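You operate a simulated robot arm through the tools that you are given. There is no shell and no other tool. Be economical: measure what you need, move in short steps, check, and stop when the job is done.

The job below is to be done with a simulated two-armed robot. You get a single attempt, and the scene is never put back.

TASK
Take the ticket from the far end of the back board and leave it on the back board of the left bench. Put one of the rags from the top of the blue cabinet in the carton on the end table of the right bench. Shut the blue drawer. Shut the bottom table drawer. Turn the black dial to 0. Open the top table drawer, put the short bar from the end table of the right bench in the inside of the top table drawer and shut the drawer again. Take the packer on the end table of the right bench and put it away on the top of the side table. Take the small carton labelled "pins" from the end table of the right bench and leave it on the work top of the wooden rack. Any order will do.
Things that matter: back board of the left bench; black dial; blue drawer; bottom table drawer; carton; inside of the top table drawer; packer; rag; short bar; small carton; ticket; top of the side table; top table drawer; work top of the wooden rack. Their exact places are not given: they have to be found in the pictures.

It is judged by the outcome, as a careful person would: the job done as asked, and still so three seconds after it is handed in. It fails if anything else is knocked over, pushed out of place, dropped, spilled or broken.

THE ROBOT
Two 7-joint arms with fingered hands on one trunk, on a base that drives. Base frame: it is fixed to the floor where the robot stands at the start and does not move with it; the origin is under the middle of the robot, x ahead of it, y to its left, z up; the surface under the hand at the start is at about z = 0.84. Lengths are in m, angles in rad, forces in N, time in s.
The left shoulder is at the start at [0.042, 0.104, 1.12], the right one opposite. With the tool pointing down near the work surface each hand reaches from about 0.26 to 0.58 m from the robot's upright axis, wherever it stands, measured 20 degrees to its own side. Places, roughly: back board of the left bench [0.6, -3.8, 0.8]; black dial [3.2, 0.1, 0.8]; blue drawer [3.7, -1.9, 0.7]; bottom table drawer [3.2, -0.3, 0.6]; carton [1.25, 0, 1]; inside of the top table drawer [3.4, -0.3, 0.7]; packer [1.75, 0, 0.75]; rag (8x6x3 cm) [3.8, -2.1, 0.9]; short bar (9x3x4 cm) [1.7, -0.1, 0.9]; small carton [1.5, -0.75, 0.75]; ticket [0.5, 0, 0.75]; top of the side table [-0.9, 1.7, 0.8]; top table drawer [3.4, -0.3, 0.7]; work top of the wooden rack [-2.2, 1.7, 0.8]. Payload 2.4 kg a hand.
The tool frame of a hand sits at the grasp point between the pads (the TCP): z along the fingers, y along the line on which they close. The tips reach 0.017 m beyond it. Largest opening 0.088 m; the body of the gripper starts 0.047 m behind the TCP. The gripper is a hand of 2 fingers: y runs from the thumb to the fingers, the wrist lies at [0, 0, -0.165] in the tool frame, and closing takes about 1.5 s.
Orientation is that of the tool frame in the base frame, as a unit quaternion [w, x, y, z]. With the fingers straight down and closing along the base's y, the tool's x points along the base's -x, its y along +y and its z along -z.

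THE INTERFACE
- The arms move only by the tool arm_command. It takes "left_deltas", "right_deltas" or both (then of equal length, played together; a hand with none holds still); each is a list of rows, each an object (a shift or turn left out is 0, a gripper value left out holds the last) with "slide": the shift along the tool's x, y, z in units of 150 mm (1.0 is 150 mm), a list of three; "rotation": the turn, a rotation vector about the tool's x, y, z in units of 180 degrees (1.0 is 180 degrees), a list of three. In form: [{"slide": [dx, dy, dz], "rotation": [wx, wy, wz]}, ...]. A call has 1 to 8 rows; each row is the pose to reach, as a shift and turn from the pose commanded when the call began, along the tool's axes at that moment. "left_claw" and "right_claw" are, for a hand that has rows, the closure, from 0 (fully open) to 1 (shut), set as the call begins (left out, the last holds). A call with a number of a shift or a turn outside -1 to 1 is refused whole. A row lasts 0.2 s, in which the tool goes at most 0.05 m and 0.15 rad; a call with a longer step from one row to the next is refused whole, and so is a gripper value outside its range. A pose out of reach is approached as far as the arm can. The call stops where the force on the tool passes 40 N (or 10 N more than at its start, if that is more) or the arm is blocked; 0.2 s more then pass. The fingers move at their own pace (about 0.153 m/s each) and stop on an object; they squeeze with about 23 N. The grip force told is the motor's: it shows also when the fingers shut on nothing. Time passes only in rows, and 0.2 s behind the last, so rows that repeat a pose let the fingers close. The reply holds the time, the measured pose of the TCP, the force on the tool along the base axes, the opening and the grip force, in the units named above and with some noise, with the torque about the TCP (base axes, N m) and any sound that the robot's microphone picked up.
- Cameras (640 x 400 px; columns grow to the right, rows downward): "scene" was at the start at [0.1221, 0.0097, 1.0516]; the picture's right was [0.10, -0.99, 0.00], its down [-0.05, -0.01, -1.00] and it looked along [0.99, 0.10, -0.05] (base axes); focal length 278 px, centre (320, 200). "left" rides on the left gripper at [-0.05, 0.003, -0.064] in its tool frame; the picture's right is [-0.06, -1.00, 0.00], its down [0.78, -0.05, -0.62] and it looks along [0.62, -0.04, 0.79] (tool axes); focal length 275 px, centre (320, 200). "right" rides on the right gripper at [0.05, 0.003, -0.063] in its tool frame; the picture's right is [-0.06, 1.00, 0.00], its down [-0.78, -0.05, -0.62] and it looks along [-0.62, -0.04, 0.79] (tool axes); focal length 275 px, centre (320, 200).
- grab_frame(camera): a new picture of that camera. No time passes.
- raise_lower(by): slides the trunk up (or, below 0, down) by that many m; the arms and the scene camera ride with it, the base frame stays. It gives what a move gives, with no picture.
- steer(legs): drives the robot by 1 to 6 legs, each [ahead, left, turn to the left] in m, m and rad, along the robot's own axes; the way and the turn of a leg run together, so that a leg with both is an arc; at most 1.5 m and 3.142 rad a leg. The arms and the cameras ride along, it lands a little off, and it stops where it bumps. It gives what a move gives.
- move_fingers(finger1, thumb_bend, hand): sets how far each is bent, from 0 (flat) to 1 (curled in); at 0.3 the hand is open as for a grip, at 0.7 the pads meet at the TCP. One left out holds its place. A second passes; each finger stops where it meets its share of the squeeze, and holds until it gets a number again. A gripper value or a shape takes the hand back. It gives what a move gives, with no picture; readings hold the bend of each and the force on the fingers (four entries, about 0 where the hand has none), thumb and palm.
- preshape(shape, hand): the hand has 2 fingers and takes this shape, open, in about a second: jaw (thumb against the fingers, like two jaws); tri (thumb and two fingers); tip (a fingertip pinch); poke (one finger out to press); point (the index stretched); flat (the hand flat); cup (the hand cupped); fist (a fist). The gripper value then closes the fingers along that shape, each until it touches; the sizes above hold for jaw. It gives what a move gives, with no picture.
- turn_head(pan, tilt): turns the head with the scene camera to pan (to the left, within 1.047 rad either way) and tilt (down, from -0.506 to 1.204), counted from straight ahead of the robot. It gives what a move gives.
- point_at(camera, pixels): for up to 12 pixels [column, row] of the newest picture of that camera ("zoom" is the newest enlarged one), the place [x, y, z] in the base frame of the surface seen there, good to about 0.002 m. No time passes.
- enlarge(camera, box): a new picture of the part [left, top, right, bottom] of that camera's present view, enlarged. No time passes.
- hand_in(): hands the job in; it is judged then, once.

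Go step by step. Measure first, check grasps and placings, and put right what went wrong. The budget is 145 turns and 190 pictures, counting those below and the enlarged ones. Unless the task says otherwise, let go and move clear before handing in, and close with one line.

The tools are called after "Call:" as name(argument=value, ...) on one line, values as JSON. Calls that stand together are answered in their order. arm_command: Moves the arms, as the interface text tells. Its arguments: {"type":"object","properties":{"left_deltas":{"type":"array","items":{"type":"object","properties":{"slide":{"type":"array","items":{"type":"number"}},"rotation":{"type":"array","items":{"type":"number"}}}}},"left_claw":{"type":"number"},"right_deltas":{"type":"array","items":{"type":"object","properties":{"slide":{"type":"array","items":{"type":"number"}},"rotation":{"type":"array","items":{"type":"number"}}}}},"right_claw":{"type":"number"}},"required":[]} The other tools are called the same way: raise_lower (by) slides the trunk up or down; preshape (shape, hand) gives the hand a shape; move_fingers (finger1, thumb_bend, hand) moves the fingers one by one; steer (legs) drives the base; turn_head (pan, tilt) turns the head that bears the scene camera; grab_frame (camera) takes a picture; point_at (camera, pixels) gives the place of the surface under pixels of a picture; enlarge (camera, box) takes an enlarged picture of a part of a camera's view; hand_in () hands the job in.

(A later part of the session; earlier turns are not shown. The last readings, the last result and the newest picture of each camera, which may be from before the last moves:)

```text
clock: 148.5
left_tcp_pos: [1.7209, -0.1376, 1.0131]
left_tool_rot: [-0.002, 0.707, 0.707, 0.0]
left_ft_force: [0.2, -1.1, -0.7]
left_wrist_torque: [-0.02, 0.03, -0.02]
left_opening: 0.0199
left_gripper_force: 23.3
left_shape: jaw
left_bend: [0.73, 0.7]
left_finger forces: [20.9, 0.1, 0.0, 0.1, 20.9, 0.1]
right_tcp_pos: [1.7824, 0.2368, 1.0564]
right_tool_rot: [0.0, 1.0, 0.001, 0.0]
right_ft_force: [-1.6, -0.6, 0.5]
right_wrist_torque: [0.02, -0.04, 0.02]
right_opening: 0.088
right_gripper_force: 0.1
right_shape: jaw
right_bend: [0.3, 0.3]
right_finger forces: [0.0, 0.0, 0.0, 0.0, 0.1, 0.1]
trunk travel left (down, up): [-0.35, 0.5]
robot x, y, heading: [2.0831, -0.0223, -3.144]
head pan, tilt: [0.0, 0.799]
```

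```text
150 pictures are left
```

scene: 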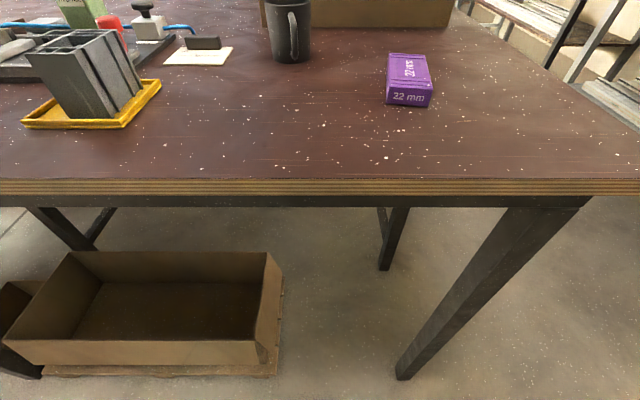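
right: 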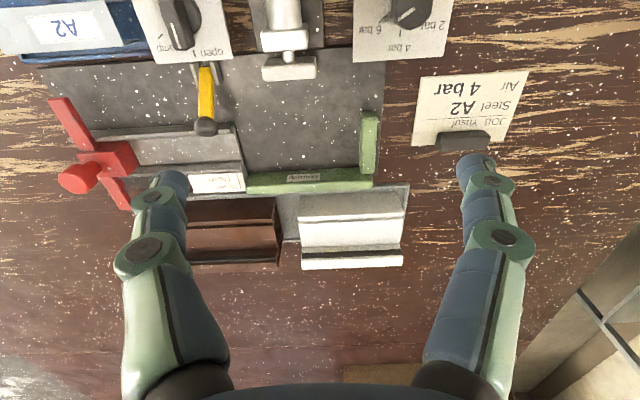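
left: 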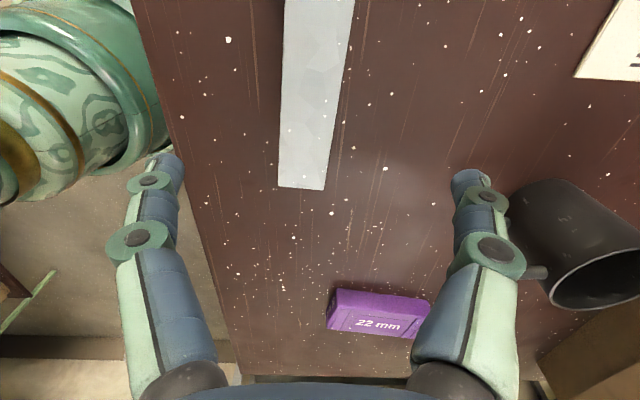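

Bar is held. Back off and turn around to face the green table.

Call:
steer(legs=[[-0.3, 0, 0], [0, 0, 3.14]])

Call:
turn_head(pan=-0.2, tilt=0.55)

Call:
grab_frame(camera="scene")

```text
clock: 157.9
left_tcp_pos: [2.7478, 0.1015, 1.0134]
left_tool_rot: [-0.001, 0.71, -0.705, 0.001]
left_ft_force: [-1.1, 0.0, -1.0]
left_wrist_torque: [0.0, 0.04, 0.01]
left_opening: 0.0193
left_gripper_force: 22.6
left_shape: jaw
left_bend: [0.73, 0.7]
left_finger forces: [20.6, 0.0, 0.1, 0.1, 20.5, 0.0]
right_tcp_pos: [2.6877, -0.2728, 1.0565]
right_tool_rot: [0.0, -0.004, 1.0, 0.0]
right_ft_force: [0.5, -0.2, 0.1]
right_wrist_torque: [0.03, 0.02, -0.04]
right_opening: 0.0881
right_gripper_force: 0.1
right_shape: jaw
right_bend: [0.3, 0.3]
right_finger forces: [0.0, 0.0, 0.0, 0.0, 0.0, 0.0]
trunk travel left (down, up): [-0.35, 0.5]
robot x, y, heading: [2.3863, -0.0205, 0.01]
head pan, tilt: [0.0, 0.799]
```

```text
clock: 158.7
left_tcp_pos: [2.7483, 0.1011, 1.0123]
left_tool_rot: [0.0, 0.709, -0.705, 0.003]
left_ft_force: [-0.1, -0.1, -0.8]
left_wrist_torque: [0.03, 0.02, 0.0]
left_opening: 0.0194
left_gripper_force: 23.5
left_shape: jaw
left_bend: [0.73, 0.7]
left_finger forces: [20.6, 0.1, 0.1, 0.0, 20.6, 0.0]
right_tcp_pos: [2.6876, -0.273, 1.057]
right_tool_rot: [0.0, -0.004, 1.0, -0.001]
right_ft_force: [-0.8, 0.6, 0.4]
right_wrist_torque: [0.01, -0.01, -0.01]
right_opening: 0.0881
right_gripper_force: 0.1
right_shape: jaw
right_bend: [0.3, 0.3]
right_finger forces: [0.1, 0.0, 0.1, 0.0, 0.0, 0.0]
trunk travel left (down, up): [-0.35, 0.5]
robot x, y, heading: [2.3821, -0.0191, 0.012]
head pan, tilt: [-0.201, 0.55]
```

```text
149 pictures are left
```

scene: 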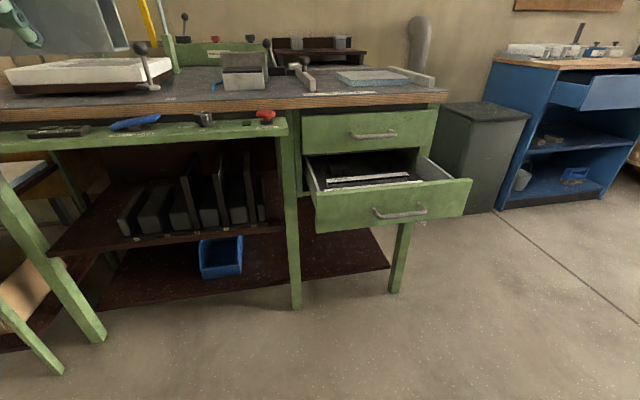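

Both table drawers are visible: top shut (375,133), bottom open (395,200). Measure handles and zoom for the dial.

Call:
point_at(camera="scene", pixels=[[373, 136], [352, 135], [397, 134], [400, 214], [375, 212], [426, 209], [390, 195], [320, 215], [340, 125], [435, 125], [370, 113], [468, 185]])

Call:
enlarge(camera="scene", box=[120, 30, 320, 155])

Call:
enlarge(camera="scene", box=[290, 90, 490, 215])

```text
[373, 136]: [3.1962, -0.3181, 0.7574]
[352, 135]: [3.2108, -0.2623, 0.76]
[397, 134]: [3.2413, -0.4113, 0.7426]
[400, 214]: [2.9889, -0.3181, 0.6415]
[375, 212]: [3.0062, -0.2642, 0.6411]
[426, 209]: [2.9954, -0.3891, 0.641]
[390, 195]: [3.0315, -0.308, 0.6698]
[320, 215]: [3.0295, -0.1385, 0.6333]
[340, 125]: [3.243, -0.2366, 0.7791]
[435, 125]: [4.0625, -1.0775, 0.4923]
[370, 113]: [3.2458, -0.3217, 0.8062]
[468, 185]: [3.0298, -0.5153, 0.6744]
```

```text
3.20 times, centred on (220, 92) of scene
```

zoom: 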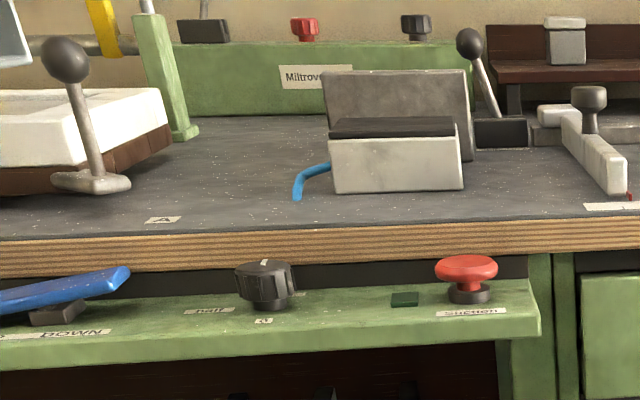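

```text
3.20 times, centred on (390, 152) of scene
```

zoom: 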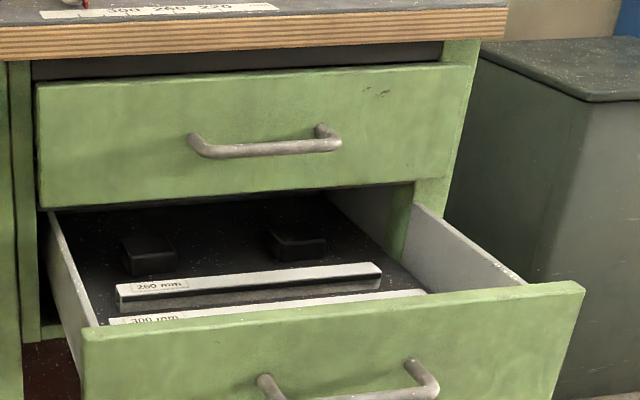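

Handles: top at x≈3.20, z 0.758, y -0.26…-0.38; bottom panel at x 3.03. I reorient the right hand (roll, then fingers forward) while still clear of furniture.

Call:
arm_command(right_deltas=[{"rotation": [0, 0, -0.045]}, {"rotation": [0, 0, -0.09]}, {"rotation": [0, 0, -0.135]}, {"rotation": [0, 0, -0.18]}, {"rotation": [0, 0, -0.225]}, {"rotation": [0, 0, -0.27]}, {"rotation": [0, 0, -0.315]}, {"rotation": [0, 0, -0.36]}], right_claw=1)

Call:
arm_command(right_deltas=[{"rotation": [0, 0, -0.045]}, {"rotation": [0, 0, -0.09]}, {"rotation": [0, 0, -0.135]}, {"rotation": [0, 0, -0.14]}])

Call:
arm_command(right_deltas=[{"rotation": [0.045, 0, 0]}, {"rotation": [0.09, 0, 0]}, {"rotation": [0.135, 0, 0]}, {"rotation": [0.18, 0, 0]}, {"rotation": [0.225, 0, 0]}, {"rotation": [0.27, 0, 0]}, {"rotation": [0.315, 0, 0]}, {"rotation": [0.36, 0, 0]}])

```text
clock: 160.5
left_tcp_pos: [2.7481, 0.1014, 1.0144]
left_tool_rot: [0.0, 0.709, -0.705, 0.002]
left_ft_force: [0.3, 0.6, -0.4]
left_wrist_torque: [0.02, 0.02, 0.02]
left_opening: 0.0196
left_gripper_force: 22.9
left_shape: jaw
left_bend: [0.73, 0.7]
left_finger forces: [20.6, 0.1, 0.0, 0.1, 20.7, 0.0]
right_tcp_pos: [2.689, -0.2732, 1.0554]
right_tool_rot: [0.001, -0.541, 0.841, 0.0]
right_ft_force: [0.3, -0.2, -0.1]
right_wrist_torque: [-0.01, 0.01, 0.03]
right_opening: 0.0002
right_gripper_force: 23.3
right_shape: jaw
right_bend: [0.52, 0.66]
right_finger forces: [0.0, 0.1, 0.0, 0.1, 0.0, 0.1]
trunk travel left (down, up): [-0.35, 0.5]
robot x, y, heading: [2.3851, -0.019, 0.009]
head pan, tilt: [-0.201, 0.55]
```

```text
clock: 161.5
left_tcp_pos: [2.7483, 0.1014, 1.0143]
left_tool_rot: [-0.001, 0.709, -0.705, 0.002]
left_ft_force: [-0.3, -0.9, -1.3]
left_wrist_torque: [0.01, -0.02, 0.03]
left_opening: 0.0196
left_gripper_force: 23.5
left_shape: jaw
left_bend: [0.73, 0.7]
left_finger forces: [20.6, 0.0, 0.0, 0.0, 20.6, 0.1]
right_tcp_pos: [2.6881, -0.2726, 1.0563]
right_tool_rot: [0.001, 0.711, -0.703, 0.0]
right_ft_force: [-0.3, 0.1, 0.3]
right_wrist_torque: [0.03, -0.01, -0.01]
right_opening: 0.0
right_gripper_force: 22.7
right_shape: jaw
right_bend: [0.52, 0.66]
right_finger forces: [0.1, 0.0, 0.0, 0.0, 0.1, 0.0]
trunk travel left (down, up): [-0.35, 0.5]
robot x, y, heading: [2.3847, -0.0175, 0.011]
head pan, tilt: [-0.201, 0.55]
```

```text
clock: 163.3
left_tcp_pos: [2.7486, 0.0999, 1.0129]
left_tool_rot: [0.0, 0.709, -0.705, 0.002]
left_ft_force: [0.4, -0.3, -0.8]
left_wrist_torque: [-0.02, 0.0, 0.0]
left_opening: 0.0195
left_gripper_force: 23.5
left_shape: jaw
left_bend: [0.73, 0.7]
left_finger forces: [20.6, 0.0, 0.1, 0.0, 20.6, 0.0]
right_tcp_pos: [2.7442, -0.317, 1.0617]
right_tool_rot: [-0.381, 0.6, -0.595, 0.376]
right_ft_force: [0.0, -0.1, -0.2]
right_wrist_torque: [-0.01, -0.01, -0.04]
right_opening: 0.0
right_gripper_force: 22.5
right_shape: jaw
right_bend: [0.52, 0.66]
right_finger forces: [0.0, 0.1, 0.0, 0.0, 0.0, 0.0]
right hand out of reach, approached as far as the arm can: row 4, 5, 6, 7, 8
trunk travel left (down, up): [-0.35, 0.5]
robot x, y, heading: [2.3867, -0.0175, 0.007]
head pan, tilt: [-0.201, 0.55]
```

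Pitch reached 65° with the hand too near the body; extend it 0.15 m forward while finishing the pitch.

Call:
arm_command(right_deltas=[{"slide": [0, -0.106, 0.226]}, {"slide": [0, -0.21, 0.453], "rotation": [0.035, 0, 0]}, {"slide": [0, -0.317, 0.68], "rotation": [0.07, 0, 0]}, {"slide": [0, -0.423, 0.906], "rotation": [0.105, 0, 0]}, {"slide": [0, -0.423, 0.906], "rotation": [0.14, 0, 0]}, {"slide": [0, -0.423, 0.906], "rotation": [0.14, 0, 0]}])

Call:
turn_head(pan=-0.3, tilt=0.6)

Call:
grab_frame(camera="scene")

```text
clock: 164.7
left_tcp_pos: [2.7482, 0.1017, 1.0128]
left_tool_rot: [-0.001, 0.71, -0.704, 0.002]
left_ft_force: [0.5, -0.4, -1.2]
left_wrist_torque: [0.0, 0.03, 0.0]
left_opening: 0.0196
left_gripper_force: 22.9
left_shape: jaw
left_bend: [0.73, 0.7]
left_finger forces: [20.7, 0.0, 0.0, 0.0, 20.6, 0.1]
right_tcp_pos: [2.8964, -0.3201, 1.0596]
right_tool_rot: [-0.502, 0.502, -0.497, 0.499]
right_ft_force: [0.4, 0.8, 0.4]
right_wrist_torque: [0.02, -0.01, 0.02]
right_opening: 0.0001
right_gripper_force: 23.0
right_shape: jaw
right_bend: [0.52, 0.66]
right_finger forces: [0.0, 0.0, 0.1, 0.0, 0.1, 0.0]
trunk travel left (down, up): [-0.35, 0.5]
robot x, y, heading: [2.3826, -0.0233, 0.01]
head pan, tilt: [-0.201, 0.55]
```

```text
clock: 165.3
left_tcp_pos: [2.7491, 0.1017, 1.0127]
left_tool_rot: [-0.001, 0.71, -0.705, 0.002]
left_ft_force: [-0.2, 0.3, -1.8]
left_wrist_torque: [-0.01, 0.0, -0.03]
left_opening: 0.0194
left_gripper_force: 22.7
left_shape: jaw
left_bend: [0.73, 0.7]
left_finger forces: [20.7, 0.0, 0.0, 0.1, 20.7, 0.0]
right_tcp_pos: [2.8957, -0.3195, 1.0601]
right_tool_rot: [-0.502, 0.502, -0.498, 0.498]
right_ft_force: [-0.5, -0.5, 0.3]
right_wrist_torque: [0.0, -0.02, 0.01]
right_opening: 0.0
right_gripper_force: 23.0
right_shape: jaw
right_bend: [0.52, 0.66]
right_finger forces: [0.0, 0.0, 0.1, 0.0, 0.1, 0.0]
trunk travel left (down, up): [-0.35, 0.5]
robot x, y, heading: [2.3861, -0.0183, 0.008]
head pan, tilt: [-0.3, 0.6]
```

```text
146 pictures are left
```

scene: 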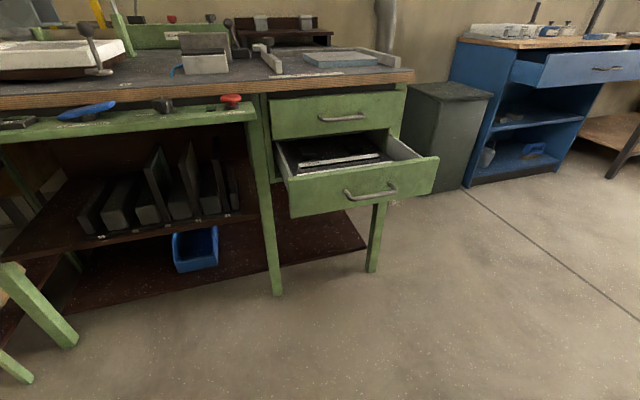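

Right hand now points forward. Lower the trunk fully here, drop the hand to z≈0.645 and align with the bottom panel's right part.

Call:
raise_lower(by=-0.35)

Call:
arm_command(right_deltas=[{"slide": [0, 0.2, 0]}, {"slide": [0, 0.43, 0]}, {"slide": [0, 0.43, 0]}])

Call:
steer(legs=[[0, -0.13, 0], [0.1, 0, 0]])

Call:
grab_frame(camera="scene")

```text
clock: 168.8
left_tcp_pos: [2.7481, 0.1012, 0.6632]
left_tool_rot: [0.0, 0.71, -0.705, 0.002]
left_ft_force: [-0.4, -0.3, -1.1]
left_wrist_torque: [-0.01, 0.0, -0.03]
left_opening: 0.0196
left_gripper_force: 23.2
left_shape: jaw
left_bend: [0.73, 0.7]
left_finger forces: [20.6, 0.1, 0.1, 0.0, 20.5, 0.1]
right_tcp_pos: [2.8966, -0.3199, 0.7112]
right_tool_rot: [0.503, -0.501, 0.498, -0.498]
right_ft_force: [-0.7, -0.4, -0.2]
right_wrist_torque: [0.01, 0.01, 0.0]
right_opening: 0.0
right_gripper_force: 23.0
right_shape: jaw
right_bend: [0.52, 0.66]
right_finger forces: [0.0, 0.0, 0.0, 0.0, 0.0, 0.0]
trunk travel left (down, up): [0.0, 0.85]
robot x, y, heading: [2.3837, -0.022, 0.009]
head pan, tilt: [-0.3, 0.6]
```

```text
clock: 169.6
left_tcp_pos: [2.7467, 0.1009, 0.663]
left_tool_rot: [-0.001, 0.71, -0.705, 0.002]
left_ft_force: [0.0, 0.7, -2.3]
left_wrist_torque: [-0.05, -0.01, 0.02]
left_opening: 0.0195
left_gripper_force: 23.1
left_shape: jaw
left_bend: [0.73, 0.7]
left_finger forces: [20.6, 0.0, 0.0, 0.0, 20.6, 0.0]
right_tcp_pos: [2.8944, -0.3201, 0.6463]
right_tool_rot: [-0.502, 0.503, -0.497, 0.499]
right_ft_force: [0.8, -0.1, 0.8]
right_wrist_torque: [0.02, -0.02, 0.0]
right_opening: 0.0001
right_gripper_force: 22.9
right_shape: jaw
right_bend: [0.52, 0.66]
right_finger forces: [0.0, 0.0, 0.1, 0.1, 0.0, 0.0]
trunk travel left (down, up): [0.0, 0.85]
robot x, y, heading: [2.3816, -0.0211, 0.003]
head pan, tilt: [-0.3, 0.6]
```

```text
clock: 171.6
left_tcp_pos: [2.8493, -0.0302, 0.6642]
left_tool_rot: [-0.001, 0.71, -0.705, 0.002]
left_ft_force: [-0.2, -0.8, -0.7]
left_wrist_torque: [0.01, 0.0, 0.02]
left_opening: 0.0194
left_gripper_force: 22.8
left_shape: jaw
left_bend: [0.73, 0.7]
left_finger forces: [20.7, 0.1, 0.0, 0.0, 20.7, 0.1]
right_tcp_pos: [2.9972, -0.4502, 0.6467]
right_tool_rot: [-0.501, 0.503, -0.498, 0.498]
right_ft_force: [-0.2, -0.2, -0.1]
right_wrist_torque: [0.04, 0.0, 0.0]
right_opening: 0.0002
right_gripper_force: 22.9
right_shape: jaw
right_bend: [0.52, 0.66]
right_finger forces: [0.0, 0.0, 0.0, 0.0, 0.0, 0.0]
trunk travel left (down, up): [0.0, 0.85]
robot x, y, heading: [2.4885, -0.148, 0.008]
head pan, tilt: [-0.3, 0.6]
```

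```text
145 pictures are left
```

scene: 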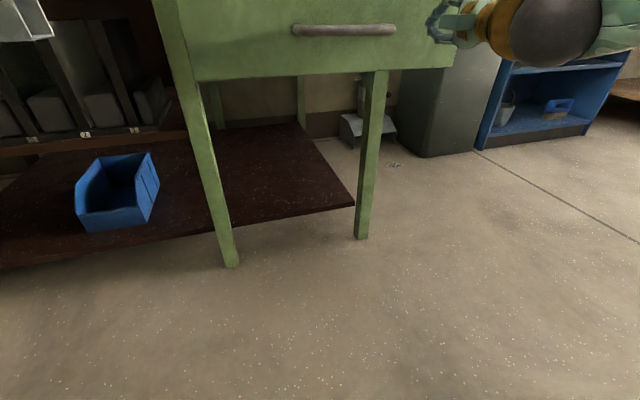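

The fist is just in front of the panel's right part (445,20). Push forward.

Call:
arm_command(right_deltas=[{"slide": [0, 0, 0.2]}, {"slide": [0, 0, 0.4]}, {"slide": [0, 0, 0.6]}, {"slide": [0, 0, 0.8]}, {"slide": [0, 0, 1.0]}])

Call:
arm_command(right_deltas=[{"slide": [0, 0, 0.15]}, {"slide": [0, 0, 0.3]}, {"slide": [0, 0, 0.42]}, {"slide": [0, 0, 0.52]}, {"slide": [0, 0, 0.57]}])

Call:
turn_head(pan=-0.3, tilt=0.2)

Call:
grab_frame(camera="scene")

```text
clock: 172.8
left_tcp_pos: [2.8496, -0.0298, 0.6633]
left_tool_rot: [0.0, 0.71, -0.705, 0.002]
left_ft_force: [0.1, 0.6, -0.9]
left_wrist_torque: [-0.01, 0.01, 0.03]
left_opening: 0.0195
left_gripper_force: 23.3
left_shape: jaw
left_bend: [0.73, 0.7]
left_finger forces: [20.7, 0.1, 0.0, 0.0, 20.6, 0.1]
right_tcp_pos: [3.1476, -0.4483, 0.6459]
right_tool_rot: [-0.502, 0.503, -0.497, 0.498]
right_ft_force: [-0.2, -0.5, -0.2]
right_wrist_torque: [0.03, 0.01, 0.0]
right_opening: 0.0
right_gripper_force: 23.2
right_shape: jaw
right_bend: [0.53, 0.66]
right_finger forces: [0.0, 0.0, 0.0, 0.1, 0.0, 0.0]
trunk travel left (down, up): [0.0, 0.85]
robot x, y, heading: [2.4848, -0.1489, 0.005]
head pan, tilt: [-0.3, 0.6]
```

```text
clock: 174.0
left_tcp_pos: [2.8471, -0.0297, 0.6634]
left_tool_rot: [-0.001, 0.708, -0.706, 0.003]
left_ft_force: [-0.7, 1.2, -1.7]
left_wrist_torque: [-0.01, 0.01, 0.04]
left_opening: 0.0194
left_gripper_force: 22.7
left_shape: jaw
left_bend: [0.73, 0.7]
left_finger forces: [20.6, 0.0, 0.1, 0.0, 20.7, 0.0]
right_tcp_pos: [3.2249, -0.448, 0.6475]
right_tool_rot: [-0.502, 0.503, -0.498, 0.498]
right_ft_force: [-26.8, 3.9, 3.8]
right_wrist_torque: [0.02, 0.01, 0.09]
right_opening: 0.0
right_gripper_force: 22.7
right_shape: jaw
right_bend: [0.66, 0.73]
right_finger forces: [0.0, 0.0, 0.0, 0.0, 0.1, 0.0]
trunk travel left (down, up): [0.0, 0.85]
robot x, y, heading: [2.4826, -0.1484, 0.004]
head pan, tilt: [-0.3, 0.6]
stopped in row 5 (right hand): the force on the tool passed its limit at 49 N (the readings are from after the stop); the commanded pose is now the measured one
```

```text
clock: 174.8
left_tcp_pos: [2.846, -0.0294, 0.6632]
left_tool_rot: [-0.002, 0.709, -0.705, 0.002]
left_ft_force: [0.5, 0.3, -1.6]
left_wrist_torque: [-0.03, 0.01, -0.04]
left_opening: 0.0194
left_gripper_force: 23.2
left_shape: jaw
left_bend: [0.73, 0.7]
left_finger forces: [20.8, 0.1, 0.1, 0.1, 20.7, 0.1]
right_tcp_pos: [3.2262, -0.4488, 0.6466]
right_tool_rot: [-0.502, 0.503, -0.497, 0.498]
right_ft_force: [-36.3, 5.4, 2.0]
right_wrist_torque: [0.02, 0.09, 0.03]
right_opening: 0.0001
right_gripper_force: 22.7
right_shape: jaw
right_bend: [0.66, 0.73]
right_finger forces: [0.1, 0.1, 0.0, 0.1, 0.1, 0.0]
trunk travel left (down, up): [0.0, 0.85]
robot x, y, heading: [2.4863, -0.1495, 0.006]
head pan, tilt: [-0.3, 0.201]
```

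```text
144 pictures are left
```

scene: 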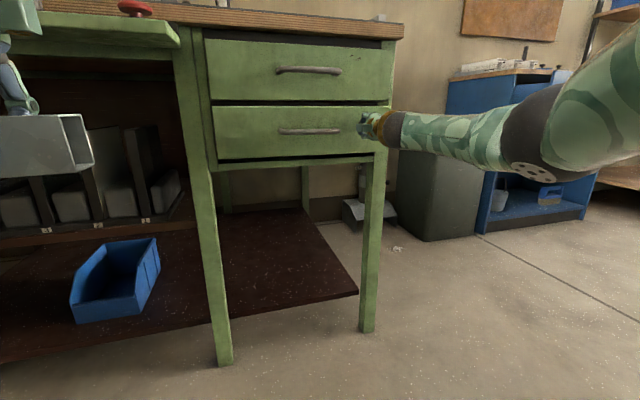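

Bottom drawer is flush shut. Back the hand off and measure the top handle (310,70).

Call:
arm_command(right_deltas=[{"slide": [0, 0, -0.3]}, {"slide": [0, 0, -0.6]}, {"slide": [0, 0, -0.9]}, {"slide": [0, 0, -0.9]}])

Call:
enlarge(camera="scene", box=[190, 20, 420, 180])

Call:
point_at(camera="zoom", pixels=[[320, 139], [280, 138], [380, 139], [250, 140], [320, 134], [320, 144], [320, 110], [320, 190], [300, 310], [320, 309], [320, 30], [320, 240]])

```text
clock: 175.8
left_tcp_pos: [2.8488, -0.0307, 0.6639]
left_tool_rot: [-0.001, 0.709, -0.705, 0.001]
left_ft_force: [0.6, -0.4, -0.9]
left_wrist_torque: [0.02, -0.02, 0.0]
left_opening: 0.0196
left_gripper_force: 23.2
left_shape: jaw
left_bend: [0.73, 0.7]
left_finger forces: [20.7, 0.0, 0.0, 0.0, 20.8, 0.0]
right_tcp_pos: [3.093, -0.4509, 0.6473]
right_tool_rot: [-0.501, 0.503, -0.499, 0.497]
right_ft_force: [-0.5, 0.1, 0.3]
right_wrist_torque: [-0.01, 0.0, 0.02]
right_opening: 0.0
right_gripper_force: 23.0
right_shape: jaw
right_bend: [0.61, 0.73]
right_finger forces: [0.1, 0.0, 0.1, 0.0, 0.0, 0.0]
trunk travel left (down, up): [0.0, 0.85]
robot x, y, heading: [2.487, -0.1458, 0.006]
head pan, tilt: [-0.3, 0.201]
```

```text
2.50 times, centred on (305, 100) of scene
```

zoom: 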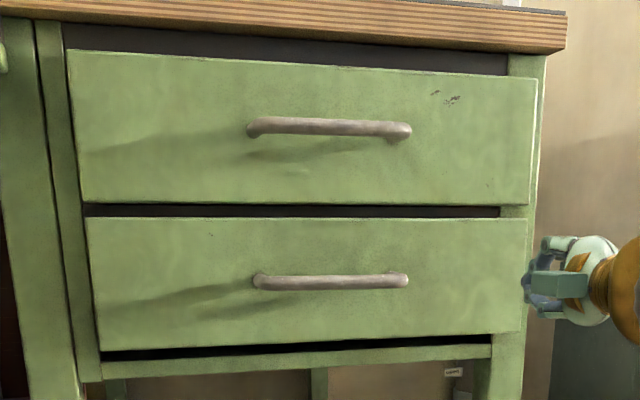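

```text
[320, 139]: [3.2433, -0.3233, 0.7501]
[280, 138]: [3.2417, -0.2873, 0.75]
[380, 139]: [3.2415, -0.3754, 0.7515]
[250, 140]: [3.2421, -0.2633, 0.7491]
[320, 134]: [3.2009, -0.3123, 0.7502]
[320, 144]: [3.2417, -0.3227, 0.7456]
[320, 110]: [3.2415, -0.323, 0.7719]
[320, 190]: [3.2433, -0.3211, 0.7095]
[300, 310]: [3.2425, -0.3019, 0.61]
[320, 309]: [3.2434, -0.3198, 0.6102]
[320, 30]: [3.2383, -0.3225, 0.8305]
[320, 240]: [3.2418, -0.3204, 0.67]
```

Handle bar centre is at (3.203,-0.32,0.756). Move the open hand in front of it, then forward and close.

Call:
arm_command(right_deltas=[{"slide": [-0.2, -0.17, 0]}, {"slide": [-0.4, -0.34, 0]}, {"slide": [-0.6, -0.51, 0]}, {"slide": [-0.8, -0.68, 0]}, {"slide": [-0.87, -0.727, 0]}, {"slide": [-0.87, -0.727, 0]}], right_claw=0)

Call:
grab_frame(camera="right")

```text
clock: 177.2
left_tcp_pos: [2.8489, -0.0302, 0.6635]
left_tool_rot: [0.0, 0.709, -0.705, 0.001]
left_ft_force: [0.6, 0.2, -1.3]
left_wrist_torque: [0.0, -0.02, 0.04]
left_opening: 0.0192
left_gripper_force: 22.7
left_shape: jaw
left_bend: [0.73, 0.7]
left_finger forces: [20.7, 0.0, 0.0, 0.0, 20.8, 0.0]
right_tcp_pos: [3.0907, -0.3193, 0.755]
right_tool_rot: [-0.501, 0.503, -0.498, 0.498]
right_ft_force: [0.4, 0.2, -0.5]
right_wrist_torque: [-0.02, 0.02, 0.02]
right_opening: 0.0877
right_gripper_force: 0.0
right_shape: jaw
right_bend: [0.3, 0.3]
right_finger forces: [0.0, 0.1, 0.0, 0.1, 0.0, 0.1]
trunk travel left (down, up): [0.0, 0.85]
robot x, y, heading: [2.4858, -0.147, 0.008]
head pan, tilt: [-0.3, 0.201]
```

```text
142 pictures are left
```

right: 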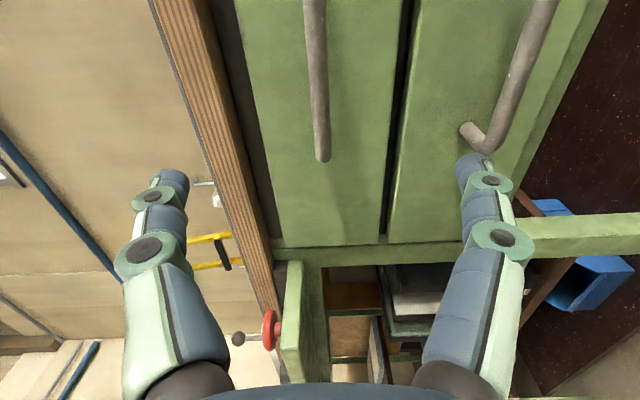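

The top handle sits centred between the fingers at (317,90). Advance and close.

Call:
arm_command(right_deltas=[{"slide": [0, 0, 0.25]}, {"slide": [0, 0, 0.5]}, {"slide": [0, 0, 0.74]}, {"slide": [0, 0, 0.74]}])

Call:
arm_command(right_deltas=[{"slide": [0, 0, 0]}, {"slide": [0, 0, 0]}, {"slide": [0, 0, 0]}, {"slide": [0, 0, 0]}, {"slide": [0, 0, 0]}, {"slide": [0, 0, 0]}, {"slide": [0, 0, 0]}], right_claw=1)

Call:
arm_command(right_deltas=[{"slide": [0, 0, -0.2]}, {"slide": [0, 0, -0.4]}, {"slide": [0, 0, -0.6]}, {"slide": [0, 0, -0.8]}, {"slide": [0, 0, -1.0]}, {"slide": [0, 0, -1.0]}])

Call:
grab_frame(camera="scene")

```text
clock: 178.2
left_tcp_pos: [2.8484, -0.029, 0.664]
left_tool_rot: [0.0, 0.709, -0.705, 0.002]
left_ft_force: [-0.1, -0.3, -2.4]
left_wrist_torque: [0.0, 0.01, -0.01]
left_opening: 0.0197
left_gripper_force: 23.5
left_shape: jaw
left_bend: [0.73, 0.7]
left_finger forces: [20.8, 0.0, 0.0, 0.0, 20.6, 0.0]
right_tcp_pos: [3.2025, -0.3179, 0.7513]
right_tool_rot: [-0.501, 0.503, -0.498, 0.497]
right_ft_force: [0.2, -0.1, 0.2]
right_wrist_torque: [-0.01, 0.0, 0.02]
right_opening: 0.088
right_gripper_force: 0.0
right_shape: jaw
right_bend: [0.3, 0.3]
right_finger forces: [0.0, 0.1, 0.1, 0.0, 0.0, 0.1]
trunk travel left (down, up): [0.0, 0.85]
robot x, y, heading: [2.4827, -0.1518, 0.008]
head pan, tilt: [-0.3, 0.201]
```

```text
clock: 179.8
left_tcp_pos: [2.8478, -0.0302, 0.6626]
left_tool_rot: [0.0, 0.71, -0.705, 0.002]
left_ft_force: [0.1, 0.3, -0.9]
left_wrist_torque: [0.0, 0.02, 0.01]
left_opening: 0.0195
left_gripper_force: 22.7
left_shape: jaw
left_bend: [0.73, 0.7]
left_finger forces: [20.7, 0.1, 0.0, 0.1, 20.7, 0.1]
right_tcp_pos: [3.2027, -0.3188, 0.753]
right_tool_rot: [-0.502, 0.503, -0.499, 0.497]
right_ft_force: [4.4, 0.8, 2.6]
right_wrist_torque: [0.01, 0.0, -0.02]
right_opening: 0.0
right_gripper_force: 22.7
right_shape: jaw
right_bend: [0.61, 0.71]
right_finger forces: [0.1, 0.0, 0.1, 0.0, 0.1, 0.1]
trunk travel left (down, up): [0.0, 0.85]
robot x, y, heading: [2.4847, -0.1491, 0.008]
head pan, tilt: [-0.3, 0.201]
```

```text
clock: 181.2
left_tcp_pos: [2.8497, -0.031, 0.6629]
left_tool_rot: [0.0, 0.709, -0.705, 0.002]
left_ft_force: [0.4, 0.2, -1.6]
left_wrist_torque: [0.02, 0.0, -0.03]
left_opening: 0.0193
left_gripper_force: 22.6
left_shape: jaw
left_bend: [0.73, 0.7]
left_finger forces: [20.8, 0.0, 0.0, 0.0, 20.8, 0.0]
right_tcp_pos: [3.0517, -0.3186, 0.7547]
right_tool_rot: [-0.501, 0.504, -0.498, 0.497]
right_ft_force: [0.4, 0.8, -1.5]
right_wrist_torque: [0.02, 0.01, -0.02]
right_opening: 0.0001
right_gripper_force: 23.3
right_shape: jaw
right_bend: [0.64, 0.7]
right_finger forces: [0.8, 0.0, 0.1, 0.0, 0.1, 0.1]
trunk travel left (down, up): [0.0, 0.85]
robot x, y, heading: [2.489, -0.1514, 0.006]
head pan, tilt: [-0.3, 0.201]
```

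```text
141 pictures are left
```

scene: 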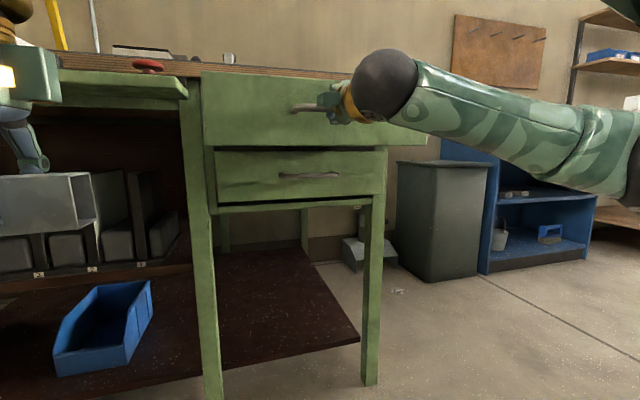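

The drawer follows. Pull another 6 cm, then open and withdraw the hand.

Call:
arm_command(right_deltas=[{"slide": [0, 0, -0.2]}, {"slide": [0, 0, -0.4]}, {"slide": [0, 0, -0.4]}])

Call:
arm_command(right_deltas=[{"slide": [0, 0, 0]}, {"slide": [0, 0, 0]}, {"slide": [0, 0, 0]}, {"slide": [0, 0, 0]}, {"slide": [0, 0, 0]}], right_claw=0)

Call:
arm_command(right_deltas=[{"slide": [0, 0, -0.3]}, {"slide": [0, 0, -0.6]}, {"slide": [0.2, 0, -0.8]}, {"slide": [0.5, 0, -0.8]}, {"slide": [0.8, 0, -0.8]}])

Call:
raise_lower(by=0.35)

Call:
turn_head(pan=-0.2, tilt=0.6)

Call:
grab_frame(camera="scene")

```text
clock: 182.0
left_tcp_pos: [2.8487, -0.0302, 0.6644]
left_tool_rot: [0.0, 0.709, -0.705, 0.003]
left_ft_force: [-0.2, 0.5, -0.6]
left_wrist_torque: [0.02, -0.02, -0.03]
left_opening: 0.0195
left_gripper_force: 22.7
left_shape: jaw
left_bend: [0.73, 0.7]
left_finger forces: [20.7, 0.0, 0.1, 0.0, 20.7, 0.0]
right_tcp_pos: [2.9935, -0.3209, 0.7552]
right_tool_rot: [-0.501, 0.503, -0.498, 0.498]
right_ft_force: [0.4, 0.2, -1.1]
right_wrist_torque: [-0.05, 0.01, 0.0]
right_opening: 0.0001
right_gripper_force: 23.4
right_shape: jaw
right_bend: [0.64, 0.7]
right_finger forces: [0.5, 0.0, 0.1, 0.1, 0.1, 0.1]
trunk travel left (down, up): [0.0, 0.85]
robot x, y, heading: [2.4852, -0.1469, 0.012]
head pan, tilt: [-0.3, 0.201]
```

```text
clock: 183.2
left_tcp_pos: [2.8497, -0.0301, 0.6633]
left_tool_rot: [-0.001, 0.709, -0.705, 0.003]
left_ft_force: [-0.6, -0.4, -1.3]
left_wrist_torque: [0.01, -0.02, 0.01]
left_opening: 0.0192
left_gripper_force: 22.7
left_shape: jaw
left_bend: [0.73, 0.7]
left_finger forces: [20.6, 0.0, 0.1, 0.0, 20.7, 0.1]
right_tcp_pos: [2.9931, -0.3215, 0.7557]
right_tool_rot: [-0.5, 0.504, -0.498, 0.497]
right_ft_force: [0.3, 0.5, 0.8]
right_wrist_torque: [-0.01, 0.02, -0.02]
right_opening: 0.088
right_gripper_force: 0.1
right_shape: jaw
right_bend: [0.3, 0.3]
right_finger forces: [0.0, 0.0, 0.0, 0.1, 0.1, 0.0]
trunk travel left (down, up): [0.0, 0.85]
robot x, y, heading: [2.4859, -0.1481, 0.006]
head pan, tilt: [-0.3, 0.201]
```

```text
clock: 184.4
left_tcp_pos: [2.8496, -0.0301, 0.6627]
left_tool_rot: [-0.001, 0.709, -0.705, 0.001]
left_ft_force: [0.2, -0.1, -1.1]
left_wrist_torque: [-0.05, 0.0, 0.0]
left_opening: 0.0193
left_gripper_force: 22.5
left_shape: jaw
left_bend: [0.73, 0.7]
left_finger forces: [20.8, 0.1, 0.0, 0.0, 20.6, 0.1]
right_tcp_pos: [2.903, -0.4804, 0.7538]
right_tool_rot: [-0.502, 0.504, -0.498, 0.496]
right_ft_force: [0.2, 0.1, 0.1]
right_wrist_torque: [0.0, 0.02, -0.02]
right_opening: 0.0877
right_gripper_force: 0.0
right_shape: jaw
right_bend: [0.3, 0.3]
right_finger forces: [0.1, 0.0, 0.1, 0.0, 0.0, 0.0]
right hand out of reach, approached as far as the arm can: row 1, 2, 3, 4, 5
trunk travel left (down, up): [0.0, 0.85]
robot x, y, heading: [2.4848, -0.1515, 0.005]
head pan, tilt: [-0.3, 0.201]
```

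```text
clock: 187.8
left_tcp_pos: [2.8486, -0.0307, 1.0126]
left_tool_rot: [0.0, 0.708, -0.706, 0.002]
left_ft_force: [0.2, 0.3, -1.0]
left_wrist_torque: [0.0, 0.01, 0.01]
left_opening: 0.0196
left_gripper_force: 23.3
left_shape: jaw
left_bend: [0.73, 0.7]
left_finger forces: [20.8, 0.0, 0.1, 0.1, 20.7, 0.0]
right_tcp_pos: [2.9034, -0.478, 1.1026]
right_tool_rot: [-0.5, 0.503, -0.498, 0.498]
right_ft_force: [-0.7, 0.9, -0.3]
right_wrist_torque: [0.05, -0.03, -0.01]
right_opening: 0.088
right_gripper_force: 0.0
right_shape: jaw
right_bend: [0.3, 0.3]
right_finger forces: [0.0, 0.0, 0.0, 0.0, 0.0, 0.0]
trunk travel left (down, up): [-0.35, 0.5]
robot x, y, heading: [2.4869, -0.1484, 0.005]
head pan, tilt: [-0.3, 0.201]
```

```text
clock: 188.7
left_tcp_pos: [2.8487, -0.0308, 1.013]
left_tool_rot: [-0.001, 0.709, -0.706, 0.002]
left_ft_force: [0.0, -0.1, -1.6]
left_wrist_torque: [-0.02, -0.01, -0.01]
left_opening: 0.0197
left_gripper_force: 23.2
left_shape: jaw
left_bend: [0.73, 0.7]
left_finger forces: [20.7, 0.0, 0.0, 0.0, 20.7, 0.0]
right_tcp_pos: [2.9017, -0.4777, 1.1032]
right_tool_rot: [-0.5, 0.504, -0.498, 0.497]
right_ft_force: [-0.6, 0.4, 0.5]
right_wrist_torque: [0.01, -0.02, 0.0]
right_opening: 0.0883
right_gripper_force: 0.1
right_shape: jaw
right_bend: [0.3, 0.3]
right_finger forces: [0.0, 0.0, 0.0, 0.0, 0.0, 0.1]
trunk travel left (down, up): [-0.35, 0.5]
robot x, y, heading: [2.489, -0.1483, 0.01]
head pan, tilt: [-0.201, 0.6]
```

```text
140 pictures are left
```

scene: 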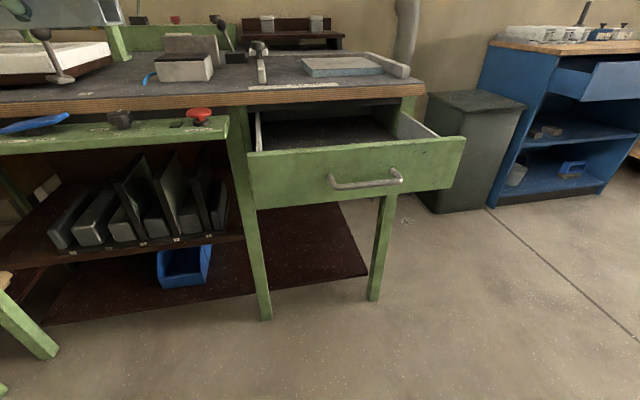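

Top drawer is open. Measure panel, interior bottom, and the table edge plus dial.

Call:
enlarge(camera="scene", box=[220, 80, 480, 200])

Call:
point_at(camera="scene", pixels=[[335, 147], [258, 148], [455, 138], [330, 134], [340, 121], [300, 135], [380, 130], [330, 96], [360, 180], [121, 115], [121, 125], [250, 100]])

```text
2.46 times, centred on (350, 140) of scene
```

zoom: 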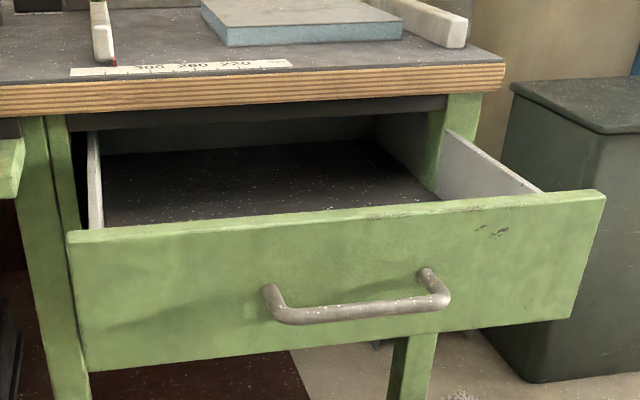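

```text
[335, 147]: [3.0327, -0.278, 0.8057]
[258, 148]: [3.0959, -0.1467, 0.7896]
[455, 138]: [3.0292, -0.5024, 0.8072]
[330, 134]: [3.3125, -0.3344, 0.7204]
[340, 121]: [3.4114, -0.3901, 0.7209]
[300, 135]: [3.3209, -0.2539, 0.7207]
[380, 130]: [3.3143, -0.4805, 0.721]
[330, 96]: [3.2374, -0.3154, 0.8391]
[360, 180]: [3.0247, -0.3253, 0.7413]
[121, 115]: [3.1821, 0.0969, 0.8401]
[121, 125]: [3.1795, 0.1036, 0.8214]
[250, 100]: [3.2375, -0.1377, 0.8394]
```

Drawer floor z 0.721, free x 3.05–3.237, y -0.15…-0.50. Move the base so the left hand comes above it.

Call:
steer(legs=[[0, -0.23, 0], [0.19, 0, 0]])

Call:
raise_lower(by=-0.08)

Call:
turn_head(pan=0.1, tilt=0.8)

Call:
grab_frame(camera="scene")

```text
clock: 191.6
left_tcp_pos: [3.0414, -0.2626, 1.0134]
left_tool_rot: [0.0, 0.709, -0.706, 0.002]
left_ft_force: [-0.1, 0.4, -0.9]
left_wrist_torque: [0.0, 0.02, 0.03]
left_opening: 0.0196
left_gripper_force: 23.7
left_shape: jaw
left_bend: [0.73, 0.7]
left_finger forces: [20.7, 0.1, 0.0, 0.0, 20.7, 0.0]
right_tcp_pos: [3.0933, -0.7099, 1.1025]
right_tool_rot: [-0.5, 0.503, -0.499, 0.498]
right_ft_force: [-0.3, 0.6, 0.1]
right_wrist_torque: [-0.01, -0.01, 0.03]
right_opening: 0.0881
right_gripper_force: 0.0
right_shape: jaw
right_bend: [0.3, 0.3]
right_finger forces: [0.0, 0.0, 0.1, 0.0, 0.0, 0.0]
trunk travel left (down, up): [-0.35, 0.5]
robot x, y, heading: [2.6757, -0.3763, -0.003]
head pan, tilt: [-0.201, 0.6]
```

```text
clock: 192.8
left_tcp_pos: [3.0418, -0.2626, 0.9337]
left_tool_rot: [-0.001, 0.708, -0.706, 0.001]
left_ft_force: [0.4, 0.2, -0.8]
left_wrist_torque: [0.02, 0.03, 0.03]
left_opening: 0.0194
left_gripper_force: 22.9
left_shape: jaw
left_bend: [0.73, 0.7]
left_finger forces: [20.7, 0.0, 0.0, 0.0, 20.7, 0.0]
right_tcp_pos: [3.0934, -0.7101, 1.0215]
right_tool_rot: [-0.5, 0.502, -0.499, 0.499]
right_ft_force: [0.0, 0.5, -0.1]
right_wrist_torque: [0.01, 0.01, -0.01]
right_opening: 0.0883
right_gripper_force: 0.0
right_shape: jaw
right_bend: [0.3, 0.3]
right_finger forces: [0.1, 0.0, 0.1, 0.0, 0.1, 0.0]
trunk travel left (down, up): [-0.27, 0.58]
robot x, y, heading: [2.673, -0.3808, 0.002]
head pan, tilt: [-0.201, 0.6]
```

```text
clock: 193.6
left_tcp_pos: [3.0423, -0.2615, 0.9333]
left_tool_rot: [-0.001, 0.708, -0.707, 0.001]
left_ft_force: [0.0, -0.5, -1.6]
left_wrist_torque: [0.03, 0.01, -0.01]
left_opening: 0.0195
left_gripper_force: 23.2
left_shape: jaw
left_bend: [0.73, 0.7]
left_finger forces: [20.7, 0.0, 0.0, 0.0, 20.7, 0.0]
right_tcp_pos: [3.0923, -0.7103, 1.0224]
right_tool_rot: [-0.5, 0.503, -0.499, 0.498]
right_ft_force: [0.4, 0.1, -0.1]
right_wrist_torque: [0.04, -0.02, 0.01]
right_opening: 0.0879
right_gripper_force: 0.1
right_shape: jaw
right_bend: [0.3, 0.3]
right_finger forces: [0.0, 0.0, 0.1, 0.0, 0.1, 0.0]
trunk travel left (down, up): [-0.27, 0.58]
robot x, y, heading: [2.6769, -0.3812, 0.002]
head pan, tilt: [0.099, 0.799]
```

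```text
138 pictures are left
```

scene: 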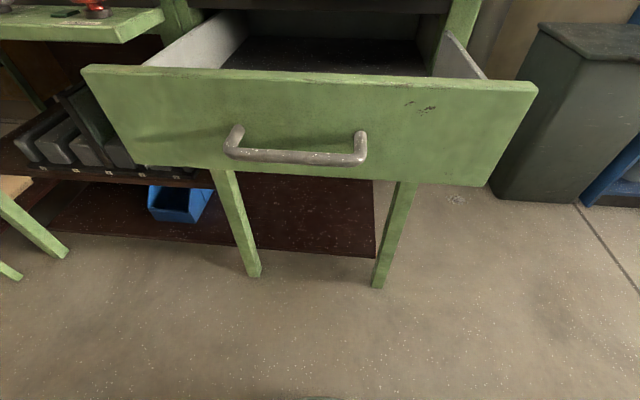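

Now move the bar over the drawer (3.14,-0.30) and down in two steps.

Call:
arm_command(left_deltas=[{"slide": [0.1, -0.28, 0]}, {"slide": [0.2, -0.56, 0]}, {"slide": [0.26, -0.667, 0]}, {"slide": [0.26, -0.667, 0.3]}, {"slide": [0.26, -0.667, 0.6]}, {"slide": [0.26, -0.667, 0.7]}])

Call:
grab_frame(camera="left")

Call:
arm_command(left_deltas=[{"slide": [0, 0, 0.25]}, {"slide": [0, 0, 0.5]}, {"slide": [0, 0, 0.555]}, {"slide": [0, 0, 0.555]}])

Call:
grab_frame(camera="left")

```text
clock: 195.0
left_tcp_pos: [3.1417, -0.3005, 0.8297]
left_tool_rot: [-0.001, 0.708, -0.707, 0.002]
left_ft_force: [1.3, 0.2, -1.1]
left_wrist_torque: [-0.03, 0.0, 0.0]
left_opening: 0.0194
left_gripper_force: 22.7
left_shape: jaw
left_bend: [0.73, 0.7]
left_finger forces: [20.7, 0.0, 0.0, 0.0, 20.6, 0.0]
right_tcp_pos: [3.094, -0.7098, 1.0226]
right_tool_rot: [-0.5, 0.502, -0.5, 0.498]
right_ft_force: [0.3, 0.7, 0.0]
right_wrist_torque: [0.0, 0.02, 0.0]
right_opening: 0.088
right_gripper_force: 0.0
right_shape: jaw
right_bend: [0.3, 0.3]
right_finger forces: [0.0, 0.1, 0.0, 0.1, 0.0, 0.0]
trunk travel left (down, up): [-0.27, 0.58]
robot x, y, heading: [2.6795, -0.3747, 0.002]
head pan, tilt: [0.099, 0.799]
```

```text
137 pictures are left
```

left: 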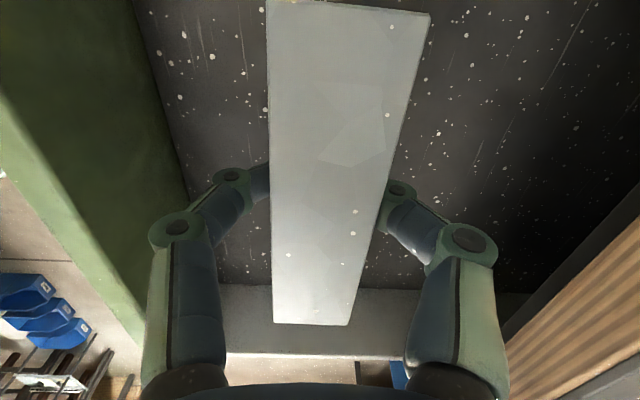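

```text
clock: 196.0
left_tcp_pos: [3.1433, -0.3015, 0.7447]
left_tool_rot: [0.0, -0.707, 0.707, -0.003]
left_ft_force: [0.0, -0.5, -1.6]
left_wrist_torque: [0.02, 0.02, 0.02]
left_opening: 0.0194
left_gripper_force: 23.1
left_shape: jaw
left_bend: [0.73, 0.7]
left_finger forces: [20.6, 0.1, 0.1, 0.0, 20.7, 0.0]
right_tcp_pos: [3.0924, -0.711, 1.0226]
right_tool_rot: [-0.5, 0.502, -0.5, 0.498]
right_ft_force: [0.1, 0.3, -0.9]
right_wrist_torque: [-0.03, 0.04, 0.02]
right_opening: 0.088
right_gripper_force: 0.0
right_shape: jaw
right_bend: [0.3, 0.3]
right_finger forces: [0.0, 0.1, 0.0, 0.1, 0.0, 0.0]
trunk travel left (down, up): [-0.27, 0.58]
robot x, y, heading: [2.6782, -0.3771, 0.002]
head pan, tilt: [0.099, 0.799]
```

```text
136 pictures are left
```

left: 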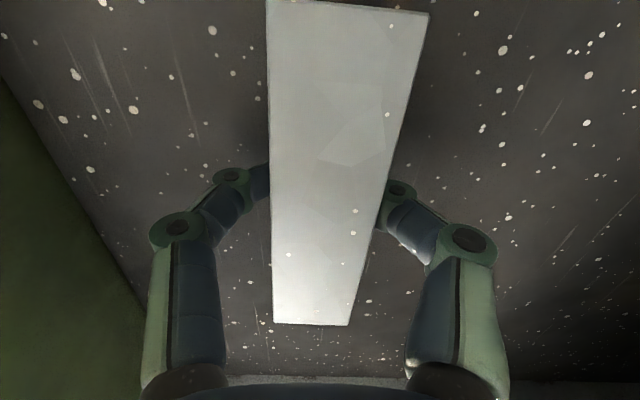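

Bar is on the drawer floor. Release, rise and pull back.

Call:
arm_command(left_deltas=[{"slide": [0, 0, 0]}, {"slide": [0, 0, 0]}, {"slide": [0, 0, 0]}, {"slide": [0, 0, 0]}, {"slide": [0, 0, 0]}], left_claw=0)

Call:
arm_command(left_deltas=[{"slide": [0, 0, -0.3]}, {"slide": [0, 0, -0.6]}, {"slide": [0, 0, -0.9]}, {"slide": [-0.1, 0.3, -1.0]}, {"slide": [-0.2, 0.6, -1.0]}, {"slide": [-0.3, 0.9, -1.0]}, {"slide": [-0.3, 0.9, -1.0]}])

Call:
raise_lower(by=0.15)

Call:
grab_frame(camera="scene")

```text
clock: 197.2
left_tcp_pos: [3.1423, -0.3004, 0.7447]
left_tool_rot: [-0.001, 0.708, -0.706, 0.001]
left_ft_force: [0.6, 0.6, -0.7]
left_wrist_torque: [-0.01, 0.02, -0.02]
left_opening: 0.0881
left_gripper_force: 0.1
left_shape: jaw
left_bend: [0.3, 0.3]
left_finger forces: [0.1, 0.1, 0.0, 0.0, 0.0, 0.0]
right_tcp_pos: [3.0937, -0.7101, 1.0232]
right_tool_rot: [-0.5, 0.503, -0.499, 0.498]
right_ft_force: [0.3, -0.1, 0.0]
right_wrist_torque: [0.0, 0.01, -0.01]
right_opening: 0.0882
right_gripper_force: 0.0
right_shape: jaw
right_bend: [0.3, 0.3]
right_finger forces: [0.0, 0.1, 0.0, 0.1, 0.0, 0.0]
trunk travel left (down, up): [-0.27, 0.58]
robot x, y, heading: [2.6787, -0.3801, 0.001]
head pan, tilt: [0.099, 0.799]
```

```text
clock: 198.8
left_tcp_pos: [3.0089, -0.2551, 0.8961]
left_tool_rot: [0.0, 0.708, -0.706, 0.002]
left_ft_force: [-0.1, 0.4, 0.5]
left_wrist_torque: [0.01, 0.0, 0.01]
left_opening: 0.0881
left_gripper_force: 0.1
left_shape: jaw
left_bend: [0.3, 0.3]
left_finger forces: [0.0, 0.1, 0.1, 0.1, 0.1, 0.1]
right_tcp_pos: [3.0932, -0.7102, 1.0221]
right_tool_rot: [-0.5, 0.503, -0.5, 0.498]
right_ft_force: [0.4, -0.2, -0.6]
right_wrist_torque: [0.0, 0.0, -0.02]
right_opening: 0.0881
right_gripper_force: 0.1
right_shape: jaw
right_bend: [0.3, 0.3]
right_finger forces: [0.0, 0.1, 0.0, 0.0, 0.0, 0.1]
trunk travel left (down, up): [-0.27, 0.58]
robot x, y, heading: [2.6759, -0.3826, 0.001]
head pan, tilt: [0.099, 0.799]
```

```text
clock: 200.5
left_tcp_pos: [3.007, -0.2546, 1.045]
left_tool_rot: [-0.001, 0.708, -0.706, 0.002]
left_ft_force: [0.2, 0.0, 0.0]
left_wrist_torque: [0.0, -0.01, -0.03]
left_opening: 0.0881
left_gripper_force: 0.1
left_shape: jaw
left_bend: [0.3, 0.3]
left_finger forces: [0.0, 0.0, 0.1, 0.0, 0.0, 0.0]
right_tcp_pos: [3.0925, -0.7111, 1.1722]
right_tool_rot: [-0.501, 0.502, -0.499, 0.498]
right_ft_force: [0.1, -0.2, 0.1]
right_wrist_torque: [0.01, 0.02, -0.03]
right_opening: 0.0881
right_gripper_force: 0.1
right_shape: jaw
right_bend: [0.3, 0.3]
right_finger forces: [0.0, 0.1, 0.0, 0.0, 0.0, 0.0]
trunk travel left (down, up): [-0.42, 0.43]
robot x, y, heading: [2.6788, -0.3809, -0.002]
head pan, tilt: [0.099, 0.799]
```

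```text
135 pictures are left
```

scene: 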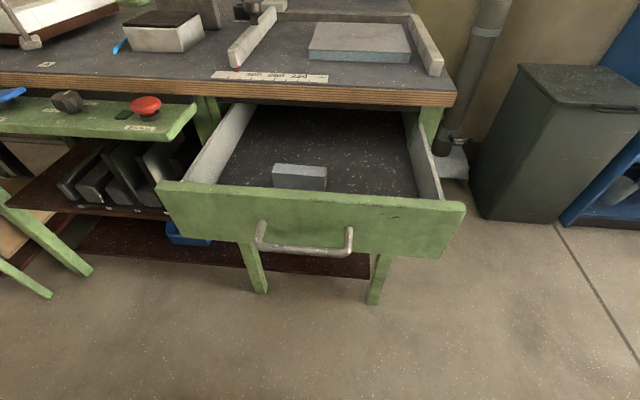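

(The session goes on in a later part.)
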